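You operate a simulated robot arm through the tools that you are given. There is no shell and no other tool.

You are at the controls of a simulated robot arm. One attempt, no reset.

## Task
Fit the collar, close both clamps and lower the press on the cell.
Fine: clamps turned fully over the collar; sliding plate all the way in, then the orange lever down.

The check looks at the end state, three seconds after you hand in, the way a careful person would. Anything else that was tipped, shoved, dropped, spilled or broken makes it a failure.

## Robot
A 7-joint arm with a two-finger parallel gripper, fixed in place. Base frame: the origin is on the floor under the middle of its stand, x ahead of it, y to its left, z up; the work surface is at about z = 0.86. Units: m, rad, N and s.
It reaches about 1.479 m from its shoulder. Its first joint turns from -2.897 to 2.897 rad. Payload 4.4 kg.
The tool frame sits at the grasp point between the pads (the TCP): z along the fingers, y along the line on which they close. The tips reach 0.023 m beyond it. Largest opening 0.094 m; finger width 0.038, thickness 0.01; the body of the gripper, 0.054 by 0.096 m, starts 0.039 m behind the TCP.
Orientation is that of the tool frame in the base frame, as [roll, pitch, yaw] about the fixed x, y, z axes, in that order (R = Rz(yaw) Ry(pitch) Rx(roll)). With the fingers straight down and closing along the base's y, the tool's x points along the base's -x, its y along +y and its z along -z.

## Interface
- The arm moves only by the tool arm_command. Its argument "moves" is a list of rows, each a list of 7 numbers: the shift along the tool's x, y, z in m, then the turn, a rotation vector about the tool's x, y, z in rad, then the finger opening in m, from 0 to 0.094. In form: [[dx, dy, dz, wx, wy, wz, fingers], ...]. A call has 1 to 20 rows; each row is the pose to reach, as a shift and turn from the pose commanded when the call began, along the tool's axes at that moment. Each row takes 0.2 s and may step no farther than 0.05 m and 0.15 rad from the row before; otherwise, or with a gripper value out of range, the whole call is refused. A pose out of reach is approached as far as the arm can. The call stops where the force on the tool passes 40 N (or 10 N more than at its start, if that is more) or the arm is blocked; 0.2 s more then pass. Each finger travels about 0.072 m/s and halts on what it meets, pressing with about 43 N; the grip force reading is that of the motor and also rises with nothing between the fingers. The clock runs only during rows and for 0.2 s after the last one: add rows that repeat a pose to give the fingers time. It gives the time, the measured TCP pose, the force on the tool (base axes), the opening and the grip force at its end, in the units of the frame above (readings bear some noise), with the torque about the TCP (base axes, N m) and any sound that the robot's microphone picked up.
- Cameras (640 x 400 px; columns grow to the right, rows downward): "scene" is fixed at [0.3997, 0.6493, 1.5095]; the picture's right is [-0.63, -0.77, 0.00], its down [-0.52, 0.43, -0.74] and it looks along [0.57, -0.47, -0.67] (base axes); focal length 251 px, centre (320, 200). "wrist" rides on the gripper at [0.086, 0.016, -0.074] in the tool frame; the picture's right is [-0.18, 0.98, 0.00], its down [-0.58, -0.11, -0.81] and it looks along [-0.79, -0.15, 0.59] (tool axes); focal length 243 px, centre (320, 200). There is no depth. A picture from a camera that has moved, and an enlarged one, comes with that camera's place and axes in the base frame and with its lens.
- snapshot(camera): a new picture of that camera. The clock stands still meanwhile.
- inspect(camera, box): a new picture of the part [left, top, right, bottom] of that camera's present view, enlarged. The clock stands still meanwhile.
- sign_off(): hands the job in; it is judged then, once.

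Places have to be worked out from the pictures, the camera data and where the tool is seen. Open the gripper and draw the arm clear of the work before you hand the job in, unless the task says otherwise.

The tools are called after "Request:" as name(argument=value, ...) on one line, values as JSON. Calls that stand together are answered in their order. arm_command: Moves the arm, as the interface text tells. Its arguments: {"type":"object","properties":{"moves":{"type":"array","items":{"type":"array","items":{"type":"number"}}}},"required":["moves"]} The other tools are called the same way: snapshot (camera) takes a picture; inspect (camera, box) takes an enlarged picture of a part of a camera's view; sign_off () hands the job in.

At the start:

```text
time: 0.0
ee_pos: [0.8325, 0.1234, 1.2703]
tcp_rot: [3.141, 0.0, -3.142]
contact_force: [0.0, -0.7, 0.4]
torque: [0.01, 0.0, 0.01]
width: 0.0938
gripper_force: 0.1
```

scene: 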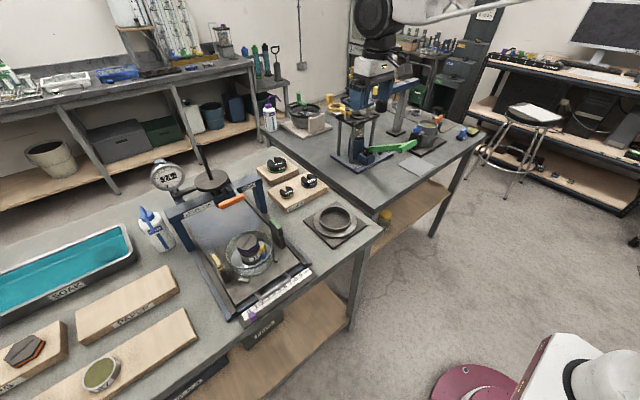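
wrist: 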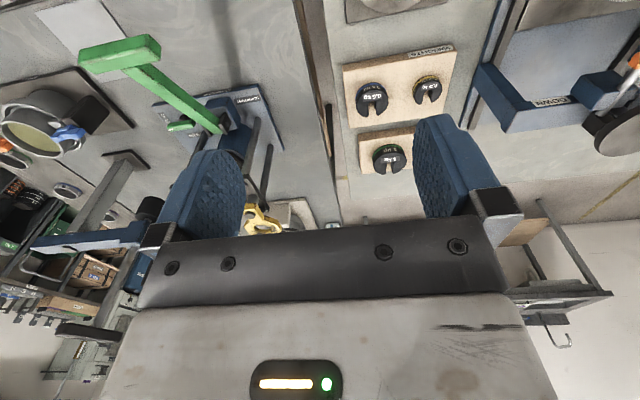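

I'll start by looking closely at the scene: the cell fixture (with sliding tray, lever) and the collar ring appear in the left-middle of the scene picture.

Request:
inspect(camera="scene", box=[140, 150, 390, 330])

Request:
inspect(camera="scene", box=[260, 60, 500, 220])

Request:
inspect(camera="scene", box=[0, 200, 220, 400])

Request:
inspect(camera="wrist", box=[0, 0, 320, 240])

```text
2.22 times, centred on (265, 240) of scene
camera zoom: at [0.3997, 0.6493, 1.5095], right [-0.63, -0.77, 0.0], down [-0.52, 0.43, -0.74], along [0.57, -0.47, -0.67], focal length 558 px, centre (442, 111)
```

zoom: 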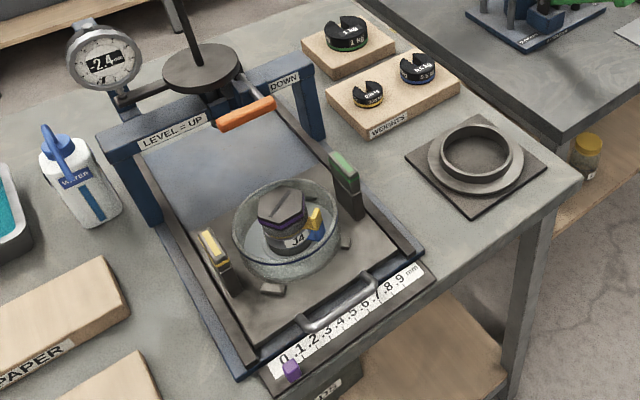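

```text
2.50 times, centred on (380, 140) of scene
camera zoom: at [0.3997, 0.6493, 1.5095], right [-0.63, -0.77, 0.0], down [-0.52, 0.43, -0.74], along [0.57, -0.47, -0.67], focal length 628 px, centre (170, 350)
```

zoom: 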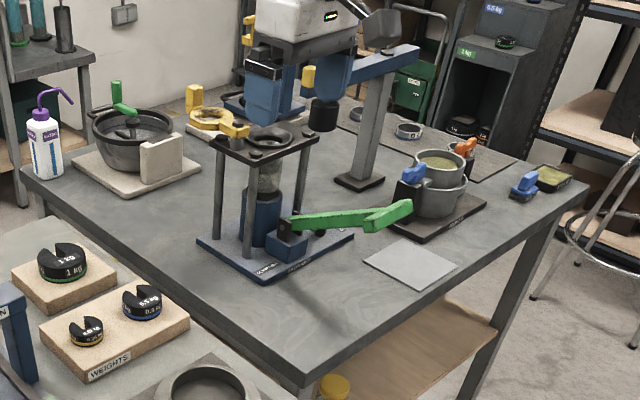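

```text
2.00 times, centred on (110, 300) of scene
camera zoom: at [0.3997, 0.6493, 1.5095], right [-0.63, -0.77, 0.0], down [-0.52, 0.43, -0.74], along [0.57, -0.47, -0.67], focal length 502 px, centre (740, 0)
```

zoom: 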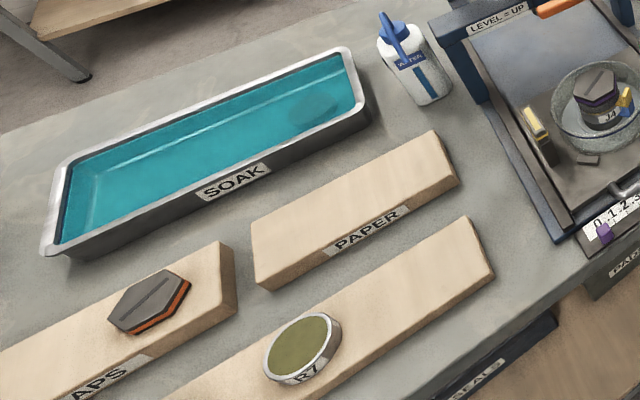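

```text
1.67 times, centred on (160, 120) of wrist
camera zoom: at [0.7445, 0.1387, 1.3444], right [0.18, 0.98, 0.0], down [0.58, -0.11, 0.81], along [0.79, -0.15, -0.59], focal length 404 px, centre (587, 333)
```

zoom: 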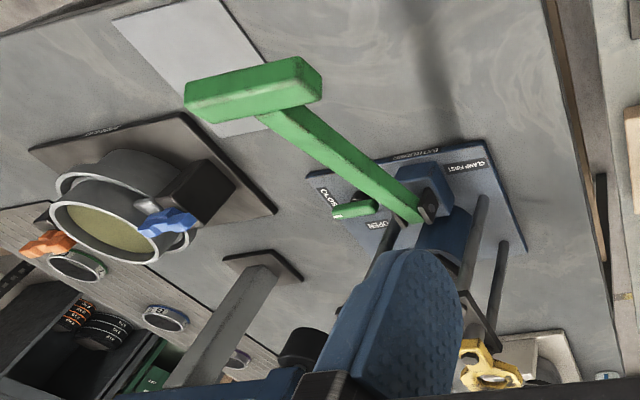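

The collar (ring on the dark square pad) seems to be at about (0.82, 0.24). The fixture's tray front edge runs along y at x≈0.74, and the press frame is at x≈1.03. I'll move back and left at the same height to get a wrist view of the fixture from the front.

Request:
arm_command(moves=[[0.025, 0.035, 0, 0, 0, 0, 0.094], [0.05, 0.07, 0, 0, 0, 0, 0.094], [0.075, 0.105, 0, 0, 0, 0, 0.094], [0.1, 0.14, 0, 0, 0, 0, 0.094], [0.125, 0.175, 0, 0, 0, 0, 0.094], [0.15, 0.21, 0, 0, 0, 0, 0.094], [0.175, 0.245, 0, 0, 0, 0, 0.094], [0.2, 0.28, 0, 0, 0, 0, 0.094], [0.225, 0.315, 0, 0, 0, 0, 0.094], [0.25, 0.35, 0, 0, 0, 0, 0.094]])

Request:
snapshot(camera="wrist")

Request:
snapshot(camera="scene")

```text
time: 2.2
ee_pos: [0.5802, 0.4745, 1.2683]
tcp_rot: [-3.141, -0.001, 3.139]
contact_force: [-0.3, 1.0, 0.2]
torque: [-0.05, -0.02, 0.02]
width: 0.0941
gripper_force: 0.0
```

```text
taken
camera wrist: at [0.4932, 0.4895, 1.3426], right [0.18, 0.98, 0.0], down [0.58, -0.11, 0.81], along [0.79, -0.15, -0.59], focal length 243 px, centre (320, 200)
```

wrist: 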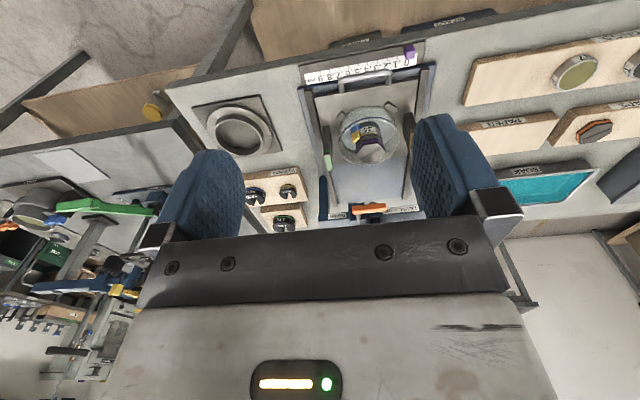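

```text
taken
```

scene: 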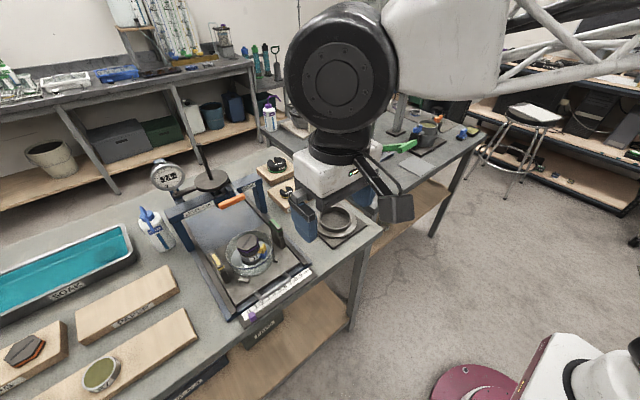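

The wrist camera image is inverted (its picture-down points up). I'll enlarge the fixture and collar parts.

Request:
inspect(camera="wrist", box=[290, 40, 450, 220])

Request:
inspect(camera="wrist", box=[180, 70, 320, 240])

Request:
inspect(camera="scene", box=[160, 190, 330, 330])

```text
2.22 times, centred on (370, 130) of wrist
camera zoom: at [0.4932, 0.4895, 1.3426], right [0.18, 0.98, 0.0], down [0.58, -0.11, 0.81], along [0.79, -0.15, -0.59], focal length 539 px, centre (209, 356)
```

zoom: 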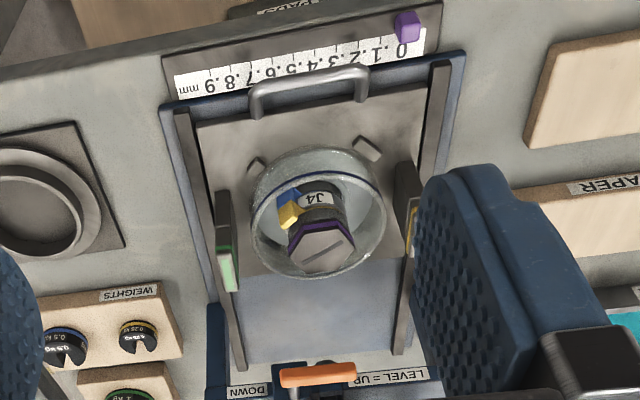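

```text
2.35 times, centred on (250, 155) of wrist
camera zoom: at [0.4932, 0.4895, 1.3426], right [0.18, 0.98, 0.0], down [0.58, -0.11, 0.81], along [0.79, -0.15, -0.59], focal length 571 px, centre (485, 306)
```

zoom: 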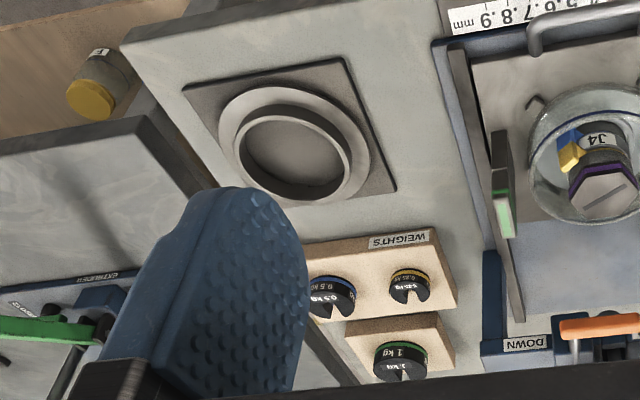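

```text
2.86 times, centred on (245, 260) of scene
camera zoom: at [0.3997, 0.6493, 1.5095], right [-0.63, -0.77, 0.0], down [-0.52, 0.43, -0.74], along [0.57, -0.47, -0.67], focal length 718 px, centre (534, 29)
```

zoom: 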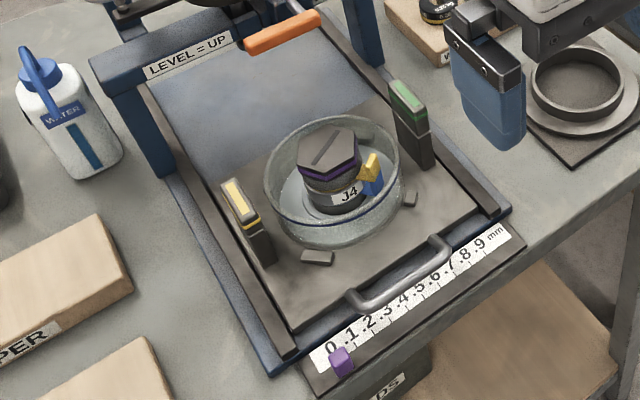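

The fixture shows a cell (dish with specimen J4) on a sliding plate, with two clamp posts (green and yellow), and the collar sits on a pad to the right. I'll move closer above the cell for a better wrist view and measurements.

Request:
arm_command(moves=[[-0.037, 0.005, 0.02, 0, 0, 0, 0.094], [-0.073, 0.01, 0.04, 0, 0, 0, 0.094], [-0.11, 0.015, 0.06, 0, 0, 0, 0.094], [-0.147, 0.02, 0.08, 0, 0, 0, 0.094], [-0.183, 0.025, 0.1, 0, 0, 0, 0.094], [-0.22, 0.03, 0.118, 0, 0, 0, 0.094]])

Request:
snapshot(camera="wrist")

Request:
inspect(camera="wrist", box=[200, 0, 480, 175])

```text
time: 3.6
ee_pos: [0.8019, 0.5027, 1.1545]
tcp_rot: [3.141, 0.002, -3.141]
contact_force: [0.8, -0.1, 1.0]
torque: [-0.01, 0.01, -0.01]
width: 0.094
gripper_force: 0.1
```

```text
taken
camera wrist: at [0.7148, 0.5183, 1.2287], right [0.18, 0.98, 0.0], down [0.58, -0.11, 0.81], along [0.79, -0.15, -0.59], focal length 243 px, centre (320, 200)
```

wrist: 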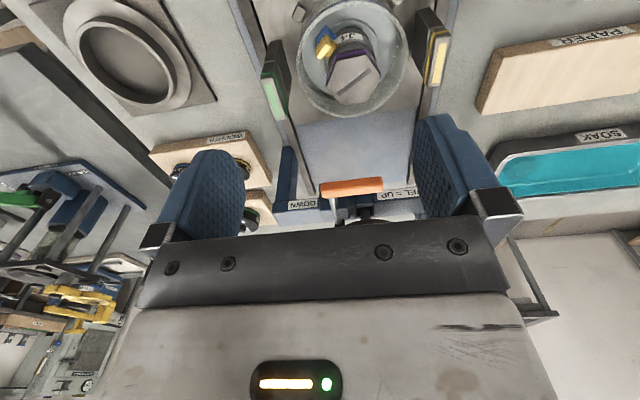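

```text
2.29 times, centred on (340, 88) of wrist
camera zoom: at [0.7148, 0.5183, 1.2287], right [0.18, 0.98, 0.0], down [0.58, -0.11, 0.81], along [0.79, -0.15, -0.59], focal length 555 px, centre (274, 457)
```

zoom: 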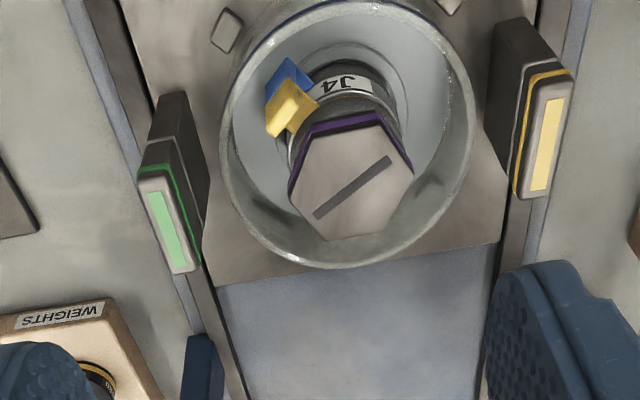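

The dish rim works out to about (0.845, 0.533) at z≈0.94. Next I'll move over to the collar at the same height for a close look.

Request:
arm_command(moves=[[0.005, -0.045, 0.003, 0, 0, 0, 0.094], [0.01, -0.09, 0.006, 0, 0, 0, 0.094], [0.015, -0.135, 0.01, 0, 0, 0, 0.094], [0.02, -0.18, 0.013, 0, 0, 0, 0.094], [0.025, -0.225, 0.017, 0, 0, 0, 0.094], [0.03, -0.27, 0.02, 0, 0, 0, 0.094]])

Request:
inspect(camera="wrist", box=[200, 0, 480, 175])

Request:
inspect(camera="scene", box=[280, 180, 400, 260])

Request:
inspect(camera="scene", box=[200, 210, 300, 290])

```text
time: 5.0
ee_pos: [0.7712, 0.2331, 1.1325]
tcp_rot: [3.141, -0.001, -3.141]
contact_force: [-1.2, -0.4, -1.3]
torque: [0.05, -0.01, 0.01]
width: 0.0938
gripper_force: 0.2
```

```text
2.29 times, centred on (340, 88) of wrist
camera zoom: at [0.6847, 0.2473, 1.2068], right [0.18, 0.98, 0.0], down [0.58, -0.11, 0.81], along [0.79, -0.15, -0.59], focal length 555 px, centre (274, 457)
```

zoom: 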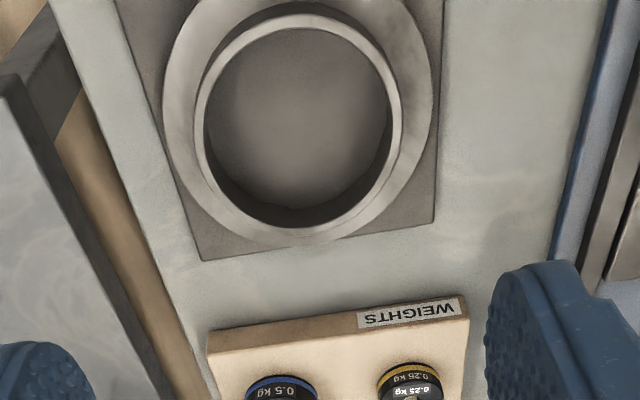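

```text
5.00 times, centred on (340, 220) of scene
camera zoom: at [0.3997, 0.6493, 1.5095], right [-0.63, -0.77, 0.0], down [-0.52, 0.43, -0.74], along [0.57, -0.47, -0.67], focal length 1256 px, centre (220, 100)
```

zoom: 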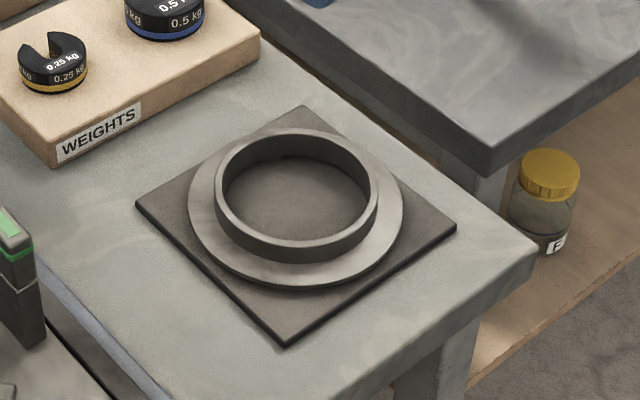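

```text
5.00 times, centred on (250, 250) of scene
camera zoom: at [0.3997, 0.6493, 1.5095], right [-0.63, -0.77, 0.0], down [-0.52, 0.43, -0.74], along [0.57, -0.47, -0.67], focal length 1256 px, centre (670, -50)
```

zoom: 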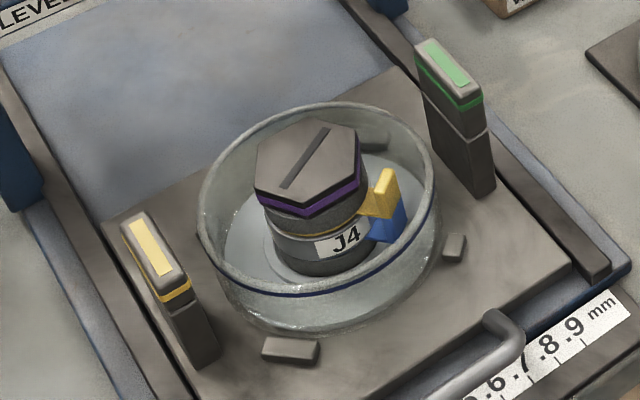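

The collar's neck is about 0.107 m across outside and 0.094 m inside, on a flange about 0.147 m across, centred at about (0.817, 0.238). The dish rim is about 0.132 m across and the cap top is about (0.852, 0.530, 0.968). I need to understand the clamps, so I'll move the wrist camera low in front of the fixture.

Request:
arm_command(moves=[[0.005, 0.04, 0.02, 0, 0, 0, 0.094], [0.01, 0.08, 0.04, 0, 0, 0, 0.094], [0.02, 0.12, 0.06, 0, 0, 0, 0.094], [0.025, 0.16, 0.085, 0, 0, 0, 0.094], [0.031, 0.197, 0.11, 0, 0, 0, 0.094], [0.031, 0.197, 0.132, 0, 0, 0, 0.094]])

Request:
snapshot(camera="wrist")

Request:
inspect(camera="wrist", box=[230, 60, 450, 220])

```text
time: 6.4
ee_pos: [0.7404, 0.4291, 1.0]
tcp_rot: [-3.141, 0.002, 3.14]
contact_force: [0.7, 0.7, 0.9]
torque: [0.03, 0.03, 0.0]
width: 0.094
gripper_force: 0.0
```

```text
taken
camera wrist: at [0.6531, 0.4446, 1.074], right [0.18, 0.98, 0.0], down [0.58, -0.11, 0.81], along [0.79, -0.15, -0.59], focal length 243 px, centre (320, 200)
```

wrist: 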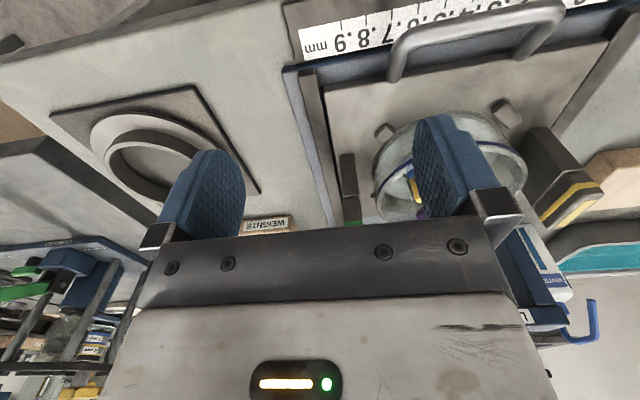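

```text
2.50 times, centred on (340, 140) of wrist
camera zoom: at [0.6531, 0.4446, 1.074], right [0.18, 0.98, 0.0], down [0.58, -0.11, 0.81], along [0.79, -0.15, -0.59], focal length 606 px, centre (270, 350)
```

zoom: 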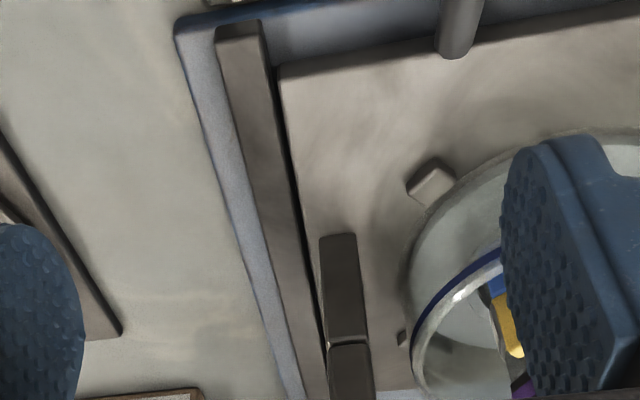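

The gripper blocks the view here. I'll rise slightly and move closer in x so that the green clamp appears between the fingers.

Request:
arm_command(moves=[[0, 0, -0.04, 0, 0, 0, 0.094], [-0.04, 0.0, -0.05, 0, 0, 0, 0.094], [-0.085, 0.01, -0.05, 0, 0, 0, 0.094]])

Request:
inspect(camera="wrist", box=[230, 30, 430, 190])

Request:
snapshot(camera="wrist")

```text
time: 7.2
ee_pos: [0.8254, 0.4396, 1.0486]
tcp_rot: [-3.141, 0.0, 3.141]
contact_force: [0.5, 0.1, -0.5]
torque: [0.02, -0.01, 0.04]
width: 0.094
gripper_force: 0.1
```

```text
2.50 times, centred on (330, 110) of wrist
camera zoom: at [0.7381, 0.4552, 1.1233], right [0.18, 0.98, 0.0], down [0.58, -0.11, 0.81], along [0.79, -0.15, -0.59], focal length 606 px, centre (295, 425)
```

zoom: 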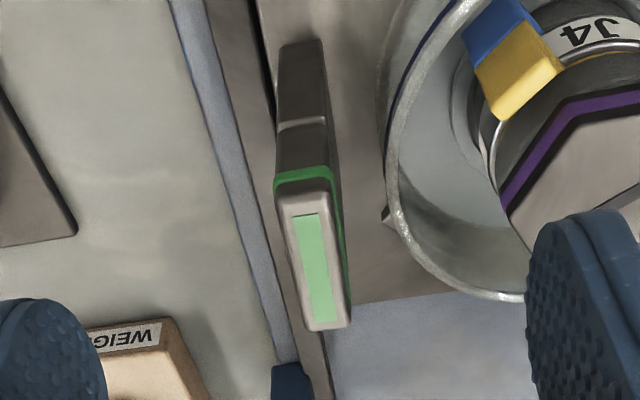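

```text
taken
camera wrist: at [0.7381, 0.4552, 1.1233], right [0.18, 0.98, 0.0], down [0.58, -0.11, 0.81], along [0.79, -0.15, -0.59], focal length 243 px, centre (320, 200)
```

wrist: 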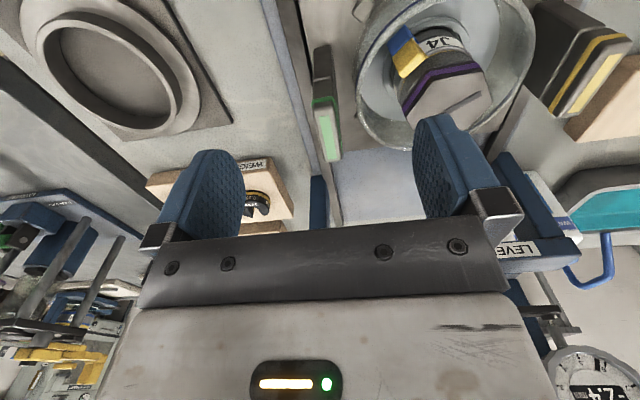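

The green clamp is a block from the plate (z≈0.881) with a seam at z≈0.938. Its top arm spans x≈0.832–0.881 and y≈0.44. Next I'll rise and look at the press, lever and frame.

Request:
arm_command(moves=[[0, 0, -0.05, 0, 0, 0, 0.094], [0, 0.01, -0.1, 0, 0, 0, 0.094], [0.01, 0.04, -0.135, 0, 0, 0, 0.094], [0.02, 0.08, -0.165, 0, 0, 0, 0.094]])

Request:
snapshot(camera="wrist")

Request:
inspect(camera="wrist", box=[240, 110, 420, 230])

Request:
inspect(camera="scene", box=[140, 140, 280, 240])

```text
refused: row 2 steps farther than a row can; nothing moved
```

```text
taken
camera wrist: at [0.7381, 0.4552, 1.1233], right [0.18, 0.98, 0.0], down [0.58, -0.11, 0.81], along [0.79, -0.15, -0.59], focal length 243 px, centre (320, 200)
```

wrist: 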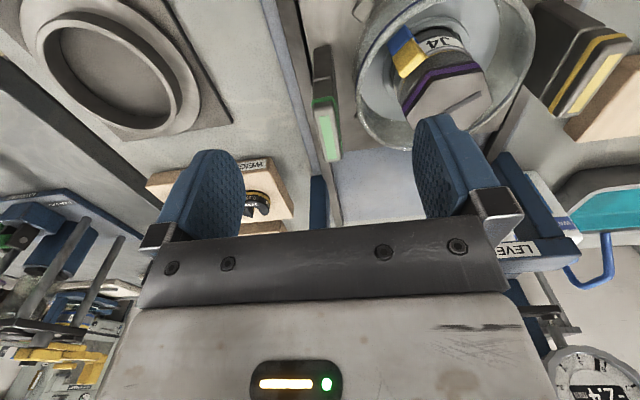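

```text
3.33 times, centred on (330, 170) of wrist
camera zoom: at [0.7381, 0.4552, 1.1233], right [0.18, 0.98, 0.0], down [0.58, -0.11, 0.81], along [0.79, -0.15, -0.59], focal length 809 px, centre (287, 300)
```

zoom: 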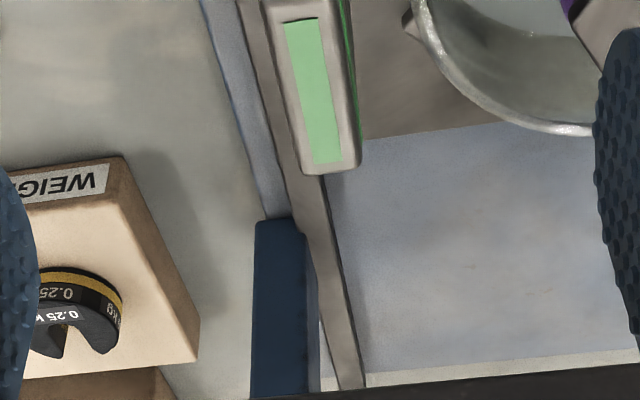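

```text
4.00 times, centred on (210, 190) of scene
camera zoom: at [0.3997, 0.6493, 1.5095], right [-0.63, -0.77, 0.0], down [-0.52, 0.43, -0.74], along [0.57, -0.47, -0.67], focal length 1005 px, centre (760, 240)
```

zoom: 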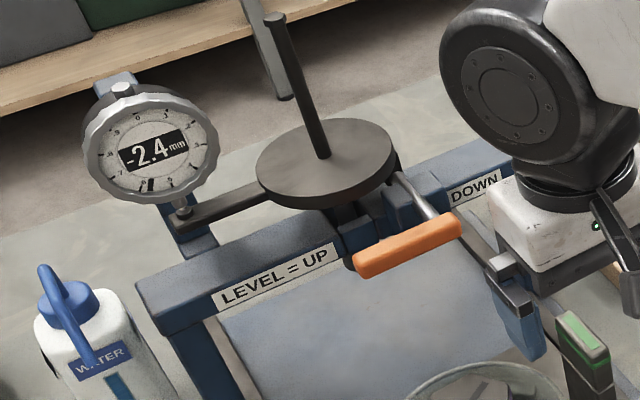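

One step was slightly too long. I'll repeat the move with smaller steps.

Request:
arm_command(moves=[[0, 0, -0.045, 0, 0, 0, 0.094], [0, 0.005, -0.09, 0, 0, 0, 0.094], [0.01, 0.04, -0.12, 0, 0, 0, 0.094], [0.02, 0.075, -0.15, 0, 0, 0, 0.094], [0.025, 0.08, -0.165, 0, 0, 0, 0.094]])

Request:
snapshot(camera="wrist")

Request:
inspect(camera="wrist", box=[240, 110, 420, 230])

```text
time: 8.4
ee_pos: [0.8011, 0.5215, 1.2155]
tcp_rot: [3.141, -0.001, -3.141]
contact_force: [-1.0, 0.4, -0.1]
torque: [0.01, -0.02, 0.0]
width: 0.0938
gripper_force: 0.0
```

```text
taken
camera wrist: at [0.7138, 0.5355, 1.2902], right [0.18, 0.98, 0.0], down [0.58, -0.11, 0.81], along [0.79, -0.15, -0.59], focal length 243 px, centre (320, 200)
```

wrist: 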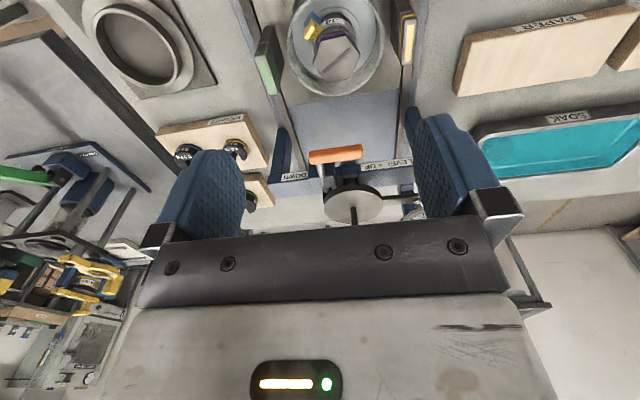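

```text
3.33 times, centred on (330, 170) of wrist
camera zoom: at [0.7138, 0.5355, 1.2902], right [0.18, 0.98, 0.0], down [0.58, -0.11, 0.81], along [0.79, -0.15, -0.59], focal length 809 px, centre (287, 300)
```

zoom: 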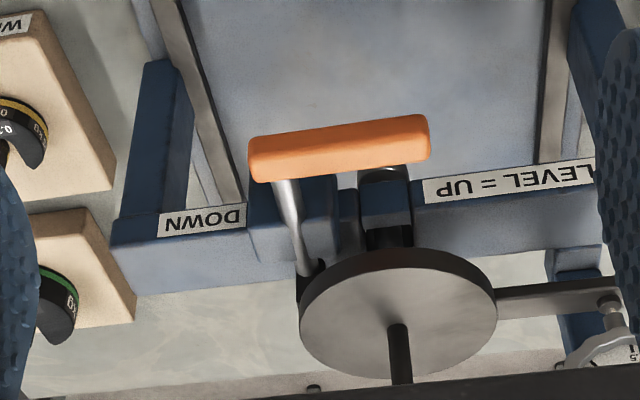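

The lever's orange handle sits in front of the crossbar and pivots about y, so it goes down. To locate the dish centre accurately, I'll place the camera so that the whole rim is visible, then repeat the same relative view for the collar.

Request:
arm_command(moves=[[0.022, 0.006, 0.03, 0, 0, 0, 0.094], [0.044, 0.0135, 0.06, 0, 0, 0, 0.094], [0.044, 0.0135, 0.06, 0, 0, 0, 0.094]])

Request:
inspect(camera="wrist", box=[230, 20, 430, 145])

```text
time: 9.2
ee_pos: [0.7555, 0.5352, 1.1574]
tcp_rot: [3.141, 0.0, 3.139]
contact_force: [0.1, -0.5, -0.8]
torque: [-0.01, 0.0, 0.01]
width: 0.0937
gripper_force: 0.0
```

```text
3.20 times, centred on (330, 82) of wrist
camera zoom: at [0.6689, 0.5499, 1.2303], right [0.18, 0.98, 0.0], down [0.58, -0.11, 0.81], along [0.79, -0.15, -0.59], focal length 776 px, centre (288, 576)
```

zoom: 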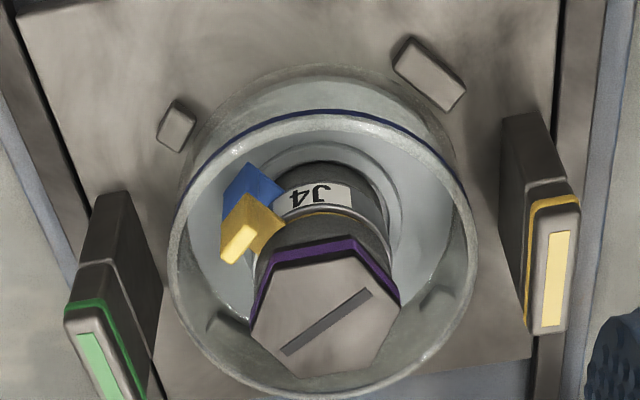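

The rim centre comes out near (0.855, 0.528), with the clamps symmetric at y≈0.440 and 0.614. I'll take an equivalent view of the collar, shifted by the expected offset, to fix its relative position.

Request:
arm_command(moves=[[0.005, -0.045, 0, 0, 0, 0, 0.094], [0.01, -0.09, 0.005, 0, 0, 0, 0.094], [0.015, -0.135, 0.01, 0, 0, 0, 0.094], [0.02, -0.18, 0.015, 0, 0, 0, 0.094], [0.025, -0.225, 0.025, 0, 0, 0, 0.094], [0.03, -0.265, 0.035, 0, 0, 0, 0.094], [0.036, -0.2915, 0.042, 0, 0, 0, 0.094], [0.036, -0.2915, 0.042, 0, 0, 0, 0.094]])

Request:
inspect(camera="wrist", box=[230, 20, 430, 145])

```text
time: 11.0
ee_pos: [0.7217, 0.2425, 1.1127]
tcp_rot: [-3.14, 0.0, 3.14]
contact_force: [-0.8, -0.2, 0.2]
torque: [0.01, 0.01, 0.02]
width: 0.0942
gripper_force: 0.1
```

```text
3.20 times, centred on (330, 82) of wrist
camera zoom: at [0.6346, 0.2578, 1.1871], right [0.18, 0.98, 0.0], down [0.58, -0.11, 0.81], along [0.79, -0.15, -0.59], focal length 776 px, centre (288, 576)
```

zoom: 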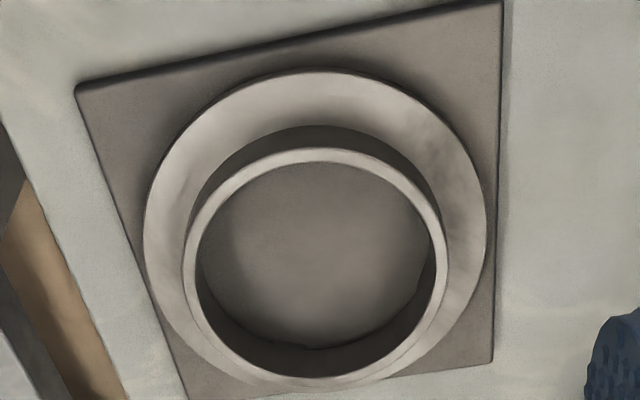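

The collar centre is about (0.821, 0.236) with the neck top near z≈0.897 and the flange top near 0.875. I'll grip the neck wall on its robot-facing (−x) side with the fingers closing along x, because the cap's flats face ±x and leave room there. I'll turn 90° now while moving above that wall.

Request:
arm_command(moves=[[-0.005, 0, 0, 0, 0, -0.14, 0.094], [-0.01, -0.001, 0.005, 0, 0, -0.28, 0.094], [-0.015, -0.002, 0.01, 0, 0, -0.42, 0.09], [-0.02, -0.003, 0.015, 0, 0, -0.56, 0.08], [-0.025, -0.004, 0.02, 0, 0, -0.7, 0.07], [-0.03, -0.005, 0.025, 0, 0, -0.84, 0.06], [-0.035, -0.006, 0.03, 0, 0, -0.98, 0.05], [-0.04, -0.006, 0.035, 0, 0, -1.12, 0.05], [-0.045, -0.006, 0.04, 0, 0, -1.26, 0.05], [-0.05, -0.006, 0.045, 0, 0, -1.4, 0.05], [-0.05, -0.006, 0.05, 0, 0, -1.5, 0.05], [-0.05, -0.006, 0.05, 0, 0, -1.5708, 0.05], [-0.05, -0.006, 0.05, 0, 0, -1.5708, 0.05]])

Request:
snapshot(camera="wrist")

Request:
inspect(camera="scene", box=[260, 140, 420, 260])

```text
time: 13.8
ee_pos: [0.7712, 0.2372, 1.0633]
tcp_rot: [3.14, 0.0, -1.57]
contact_force: [0.2, 0.1, -0.2]
torque: [0.0, 0.01, -0.02]
width: 0.05
gripper_force: 0.1
```

```text
taken
camera wrist: at [0.7538, 0.149, 1.1375], right [-0.98, 0.18, 0.0], down [0.11, 0.58, 0.81], along [0.15, 0.79, -0.59], focal length 243 px, centre (320, 200)
```

wrist: 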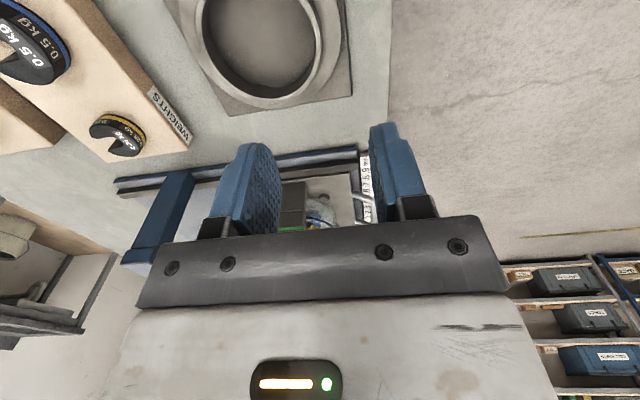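

```text
3.33 times, centred on (340, 200) of scene
camera zoom: at [0.3997, 0.6493, 1.5095], right [-0.63, -0.77, 0.0], down [-0.52, 0.43, -0.74], along [0.57, -0.47, -0.67], focal length 837 px, centre (253, 200)
```

zoom: 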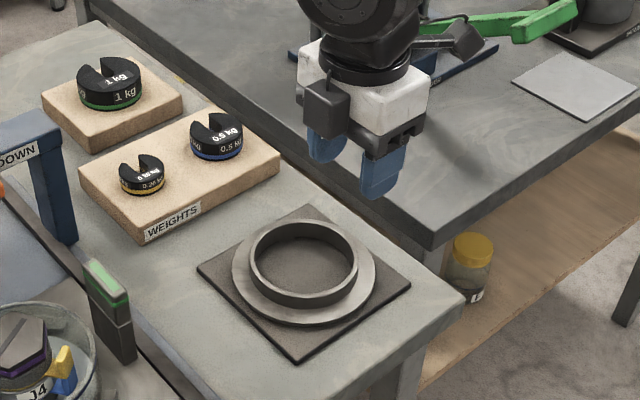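

The turn worked. I'll check the collar's centre from this rotated view before descending.

Request:
inspect(camera="wrist", box=[160, 0, 360, 125])

```text
3.20 times, centred on (260, 62) of wrist
camera zoom: at [0.7538, 0.149, 1.1375], right [-0.98, 0.18, 0.0], down [0.11, 0.58, 0.81], along [0.15, 0.79, -0.59], focal length 776 px, centre (512, 640)
```

zoom: 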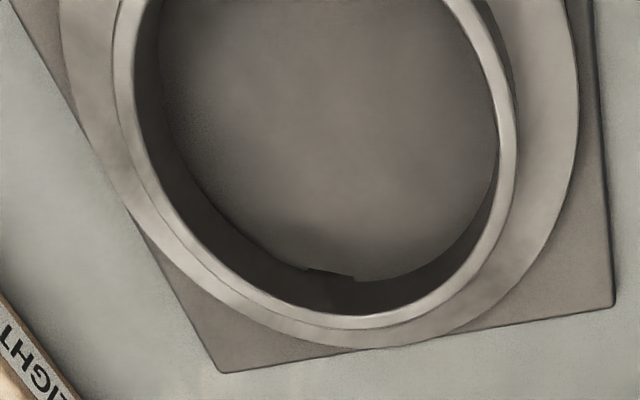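

The collar centre holds at (0.822, 0.235). I'll descend straight over the −x wall with a 5 cm opening, stopping with the tips just above the flange.

Request:
arm_command(moves=[[0.002, -0.0023, 0.04, 0, 0, 0, 0.05], [0.002, -0.0023, 0.08, 0, 0, 0, 0.05], [0.002, -0.0023, 0.115, 0, 0, 0, 0.05], [0.002, -0.0023, 0.135, 0, 0, 0, 0.05], [0.002, -0.0023, 0.148, 0, 0, 0, 0.05], [0.002, -0.0023, 0.156, 0, 0, 0, 0.05], [0.002, -0.0023, 0.156, 0, 0, 0, 0.05]])

Request:
inspect(camera="scene", box=[280, 160, 400, 250])

Request:
snapshot(camera="wrist")

```text
time: 15.4
ee_pos: [0.7718, 0.2323, 0.9072]
tcp_rot: [-3.141, 0.003, -1.57]
contact_force: [0.5, -0.5, -0.3]
torque: [-0.03, 0.02, 0.0]
width: 0.0499
gripper_force: 0.1
```

```text
4.44 times, centred on (340, 205) of scene
camera zoom: at [0.3997, 0.6493, 1.5095], right [-0.63, -0.77, 0.0], down [-0.52, 0.43, -0.74], along [0.57, -0.47, -0.67], focal length 1116 px, centre (231, 178)
```

zoom: 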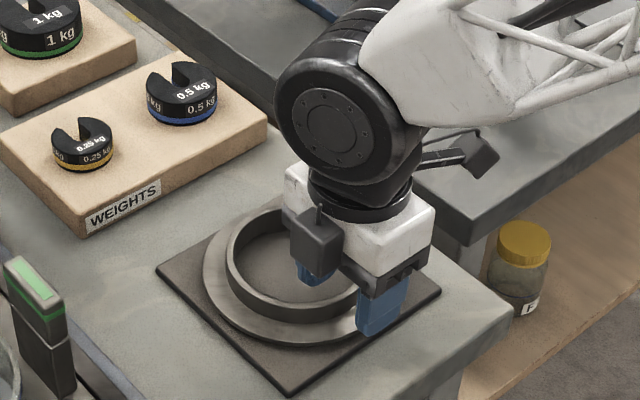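

```text
taken
camera wrist: at [0.7553, 0.146, 0.9811], right [-0.98, 0.18, 0.0], down [0.11, 0.58, 0.81], along [0.15, 0.79, -0.59], focal length 243 px, centre (320, 200)
```

wrist: 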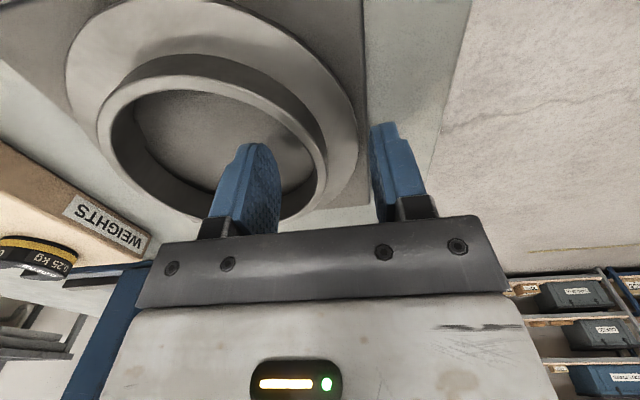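

The fingers straddle the wall. I'll lower another 4 mm, then close on it.

Request:
arm_command(moves=[[-0.0015, 0, 0.004, 0, 0, 0, 0.05], [-0.0015, 0, 0.004, 0, 0, 0, 0.03], [-0.0015, 0, 0.004, 0, 0, 0, 0.015], [-0.0015, 0, 0.004, 0, 0, 0, 0.0], [-0.0015, 0, 0.004, 0, 0, 0, 0.0], [-0.0015, 0, 0.004, 0, 0, 0, 0.0], [-0.0015, 0, 0.004, 0, 0, 0, 0.0]])

Request:
inspect(camera="scene", box=[280, 160, 400, 250])

Request:
inspect(camera="wrist", box=[60, 0, 460, 240])

```text
time: 17.0
ee_pos: [0.7734, 0.2342, 0.9025]
tcp_rot: [3.141, 0.0, -1.571]
contact_force: [-0.3, 0.3, 0.0]
torque: [0.01, 0.04, -0.03]
width: 0.012
gripper_force: 42.8
```

```text
4.44 times, centred on (340, 205) of scene
camera zoom: at [0.3997, 0.6493, 1.5095], right [-0.63, -0.77, 0.0], down [-0.52, 0.43, -0.74], along [0.57, -0.47, -0.67], focal length 1116 px, centre (231, 178)
```

zoom: 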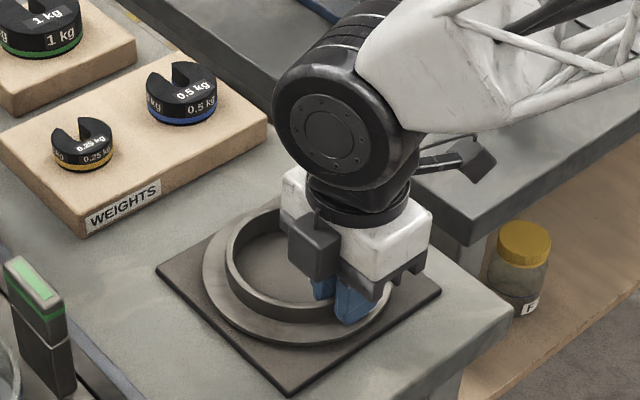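

```text
1.60 times, centred on (260, 120) of wrist
camera zoom: at [0.756, 0.1472, 0.977], right [-0.98, 0.18, 0.0], down [0.11, 0.58, 0.81], along [0.15, 0.79, -0.59], focal length 388 px, centre (416, 328)
```

zoom: 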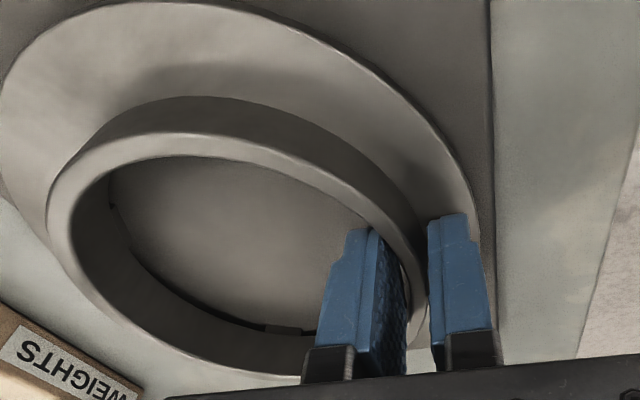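

The wall is gripped (12 mm, 42.8 N). I'll lift a few centimetres slowly and check that the collar stays level.

Request:
arm_command(moves=[[0, 0, -0.005, 0, 0, 0, 0.0], [0, 0, -0.015, 0, 0, 0, 0.0], [0, 0, -0.03, 0, 0, 0, 0.0], [0, 0, -0.05, 0, 0, 0, 0.0], [0, 0, -0.07, 0, 0, 0, 0.0], [0, 0, -0.07, 0, 0, 0, 0.0]])

Request:
inspect(camera="scene", box=[270, 140, 410, 250])

Request:
inspect(camera="wrist", box=[60, 0, 460, 240])

```text
time: 18.4
ee_pos: [0.773, 0.2356, 0.973]
tcp_rot: [3.14, -0.001, -1.571]
contact_force: [0.4, -0.1, -2.0]
torque: [0.0, 0.12, 0.01]
width: 0.0119
gripper_force: 42.6
```

```text
3.64 times, centred on (340, 195) of scene
camera zoom: at [0.3997, 0.6493, 1.5095], right [-0.63, -0.77, 0.0], down [-0.52, 0.43, -0.74], along [0.57, -0.47, -0.67], focal length 914 px, centre (247, 218)
```

zoom: 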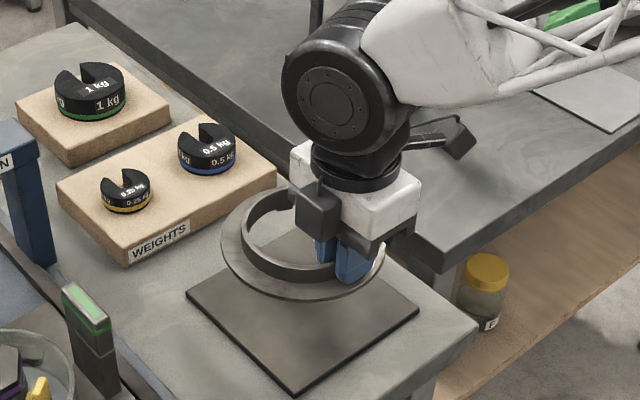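

```text
1.60 times, centred on (260, 120) of wrist
camera zoom: at [0.7567, 0.1485, 1.0469], right [-0.98, 0.18, 0.0], down [0.11, 0.58, 0.81], along [0.15, 0.79, -0.59], focal length 388 px, centre (416, 328)
```

zoom: 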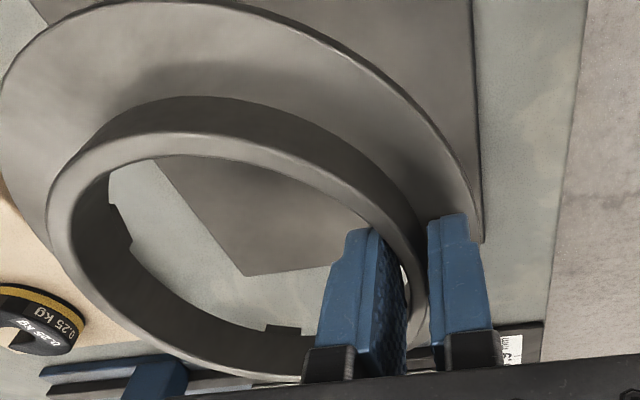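

The collar came up level, at about 0.2 kg. I can see small tabs on the underside of its inner edge, so I'll zoom in on those.

Request:
inspect(camera="wrist", box=[110, 100, 190, 170])

Request:
inspect(camera="wrist", box=[190, 170, 290, 240])

Request:
inspect(camera="scene", box=[310, 180, 380, 230])

```text
5.71 times, centred on (150, 135) of wrist
camera zoom: at [0.7567, 0.1485, 1.0469], right [-0.98, 0.18, 0.0], down [0.11, 0.58, 0.81], along [0.15, 0.79, -0.59], focal length 1386 px, centre (1291, 571)
```

zoom: 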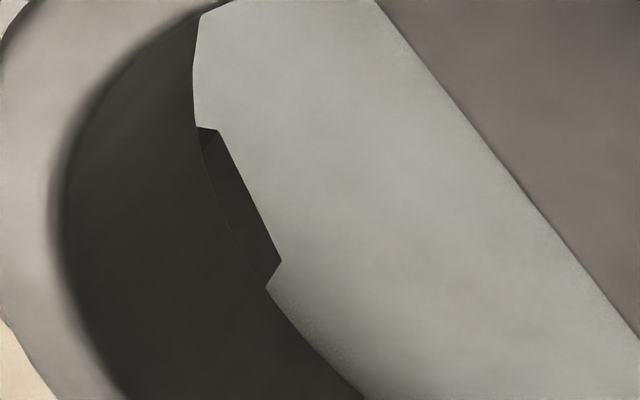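

```text
5.71 times, centred on (240, 205) of wrist
camera zoom: at [0.7567, 0.1485, 1.0469], right [-0.98, 0.18, 0.0], down [0.11, 0.58, 0.81], along [0.15, 0.79, -0.59], focal length 1386 px, centre (777, 171)
```

zoom: 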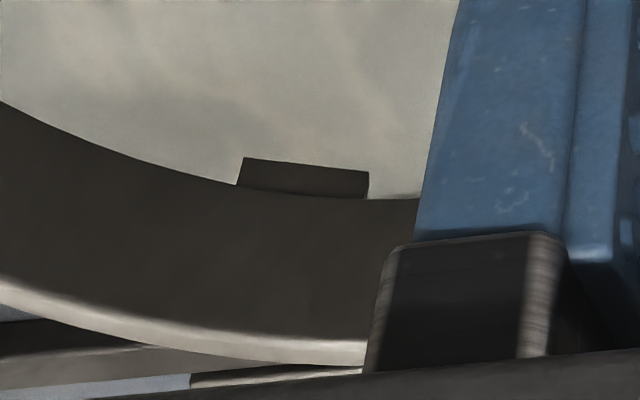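

```text
8.00 times, centred on (345, 205) of scene
camera zoom: at [0.3997, 0.6493, 1.5095], right [-0.63, -0.77, 0.0], down [-0.52, 0.43, -0.74], along [0.57, -0.47, -0.67], focal length 2010 px, centre (120, 160)
```

zoom: 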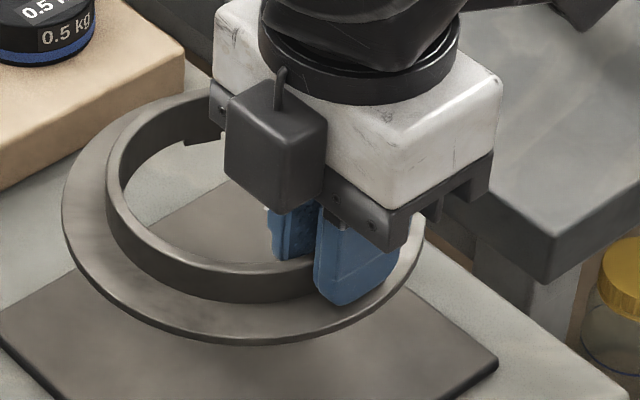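

The tabs are small lugs projecting below the flange at r≈0.056, so they should drop just inside the dish rim. Centring therefore matters, and I'll measure the dish rim precisely with the fixed camera.

Request:
inspect(camera="scene", box=[231, 226, 295, 266])

Request:
inspect(camera="scene", box=[231, 246, 295, 286])

```text
10.00 times, centred on (263, 246) of scene
camera zoom: at [0.3997, 0.6493, 1.5095], right [-0.63, -0.77, 0.0], down [-0.52, 0.43, -0.74], along [0.57, -0.47, -0.67], focal length 2512 px, centre (890, -260)
```

zoom: 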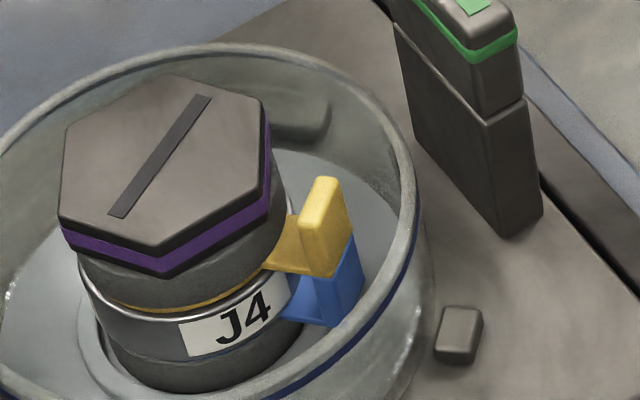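

```text
10.00 times, centred on (263, 266) of scene
camera zoom: at [0.3997, 0.6493, 1.5095], right [-0.63, -0.77, 0.0], down [-0.52, 0.43, -0.74], along [0.57, -0.47, -0.67], focal length 2512 px, centre (890, -460)
```

zoom: 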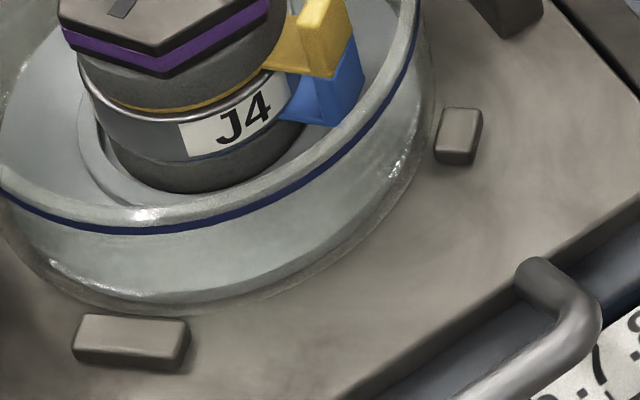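

My best estimate of the dish centre is about (0.857, 0.530). I'll raise the collar well above the cap and carry it slowly to hover over the dish, holding the grip.

Request:
arm_command(moves=[[0, 0, -0.03, 0, 0, 0, 0.0], [0, 0, -0.06, 0, 0, 0, 0.0], [0, 0, -0.087, 0, 0, 0, 0.0], [-0.025, -0.003, -0.087, 0, 0, 0, 0.0], [-0.055, -0.007, -0.087, 0, 0, 0, 0.0], [-0.085, -0.01, -0.087, 0, 0, 0, 0.0], [-0.115, -0.014, -0.087, 0, 0, 0, 0.0], [-0.145, -0.018, -0.087, 0, 0, 0, 0.0], [-0.175, -0.022, -0.087, 0, 0, 0, 0.0], [-0.205, -0.026, -0.087, 0, 0, 0, 0.0], [-0.235, -0.03, -0.087, 0, 0, 0, 0.0], [-0.265, -0.034, -0.087, 0, 0, 0, 0.0], [-0.285, -0.036, -0.087, 0, 0, 0, 0.0], [-0.294, -0.0365, -0.087, 0, 0, 0, 0.0], [-0.294, -0.0365, -0.087, 0, 0, 0, 0.0]])

Request:
snapshot(camera="scene")

Request:
inspect(camera="scene", box=[200, 190, 320, 290])

Request:
snapshot(camera="wrist")

```text
time: 21.6
ee_pos: [0.8082, 0.5301, 1.0601]
tcp_rot: [3.14, 0.001, -1.57]
contact_force: [-0.6, 0.4, -1.2]
torque: [-0.01, 0.11, -0.01]
width: 0.0119
gripper_force: 43.3
```

```text
taken
```

scene: 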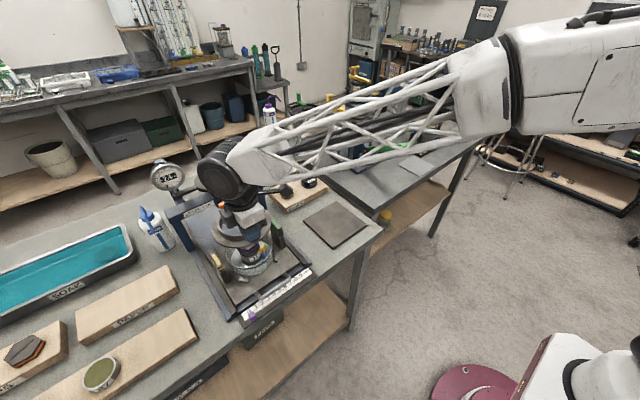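

```text
4.00 times, centred on (260, 240) of scene
camera zoom: at [0.3997, 0.6493, 1.5095], right [-0.63, -0.77, 0.0], down [-0.52, 0.43, -0.74], along [0.57, -0.47, -0.67], focal length 1005 px, centre (560, 40)
```

zoom: 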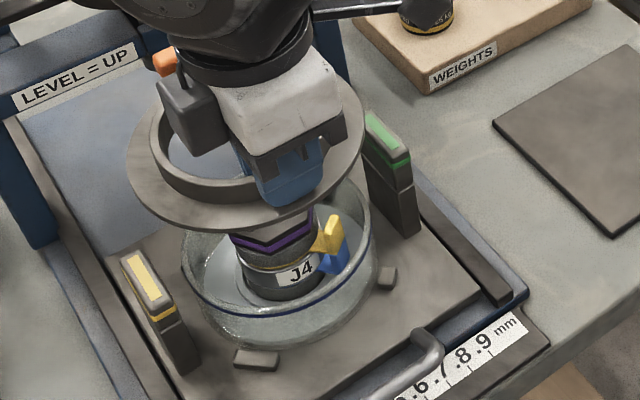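

```text
taken
camera wrist: at [0.7921, 0.4417, 1.1335], right [-0.98, 0.18, 0.0], down [0.11, 0.58, 0.81], along [0.15, 0.79, -0.59], focal length 243 px, centre (320, 200)
```

wrist: 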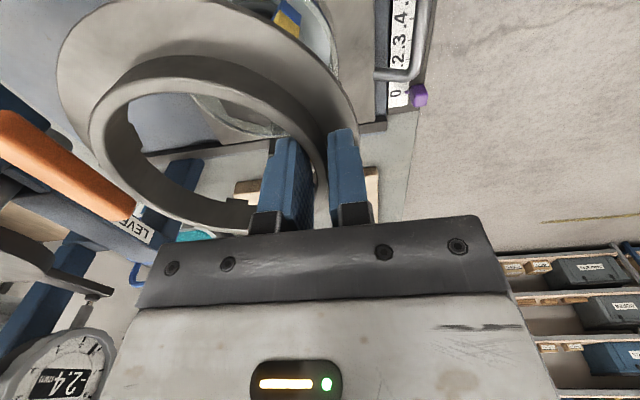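

It's hovering over the dish, and the lever handle at about (0.957, 0.513, 1.03) is clear of the collar. I'll lower until the lugs are about 15 mm above the rim and compare the flange with the rim.

Request:
arm_command(moves=[[0, 0, 0.02, 0, 0, 0, 0.0], [0, 0, 0.04, 0, 0, 0, 0.0], [0, 0, 0.055, 0, 0, 0, 0.0], [0, 0, 0.068, 0, 0, 0, 0.0], [0, 0, 0.068, 0, 0, 0, 0.0]])

Request:
inspect(camera="scene", box=[215, 215, 311, 275])

Request:
inspect(camera="wrist", box=[40, 0, 440, 240])

```text
time: 22.8
ee_pos: [0.8108, 0.5309, 0.9923]
tcp_rot: [3.141, -0.001, -1.571]
contact_force: [0.5, 0.0, -1.2]
torque: [0.02, 0.09, -0.02]
width: 0.0122
gripper_force: 43.1
```

```text
6.67 times, centred on (263, 245) of scene
camera zoom: at [0.3997, 0.6493, 1.5095], right [-0.63, -0.77, 0.0], down [-0.52, 0.43, -0.74], along [0.57, -0.47, -0.67], focal length 1675 px, centre (700, -100)
```

zoom: 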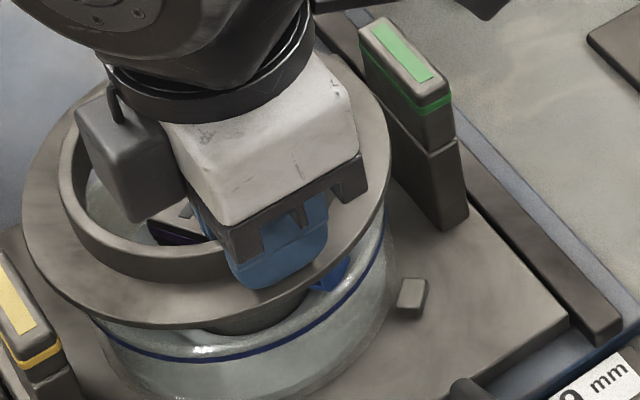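

```text
1.60 times, centred on (240, 120) of wrist
camera zoom: at [0.7935, 0.4431, 1.0663], right [-0.98, 0.18, 0.0], down [0.11, 0.58, 0.81], along [0.15, 0.79, -0.59], focal length 388 px, centre (448, 328)
```

zoom: 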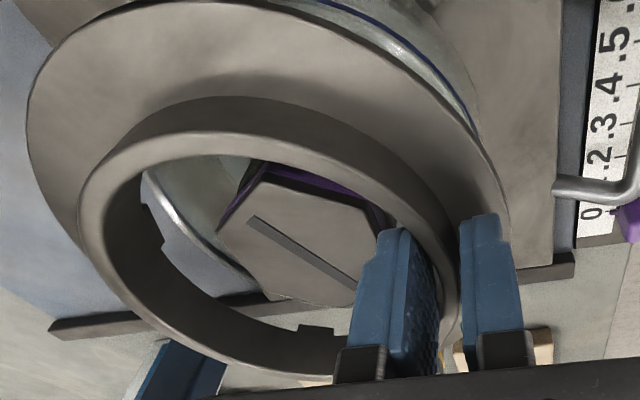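

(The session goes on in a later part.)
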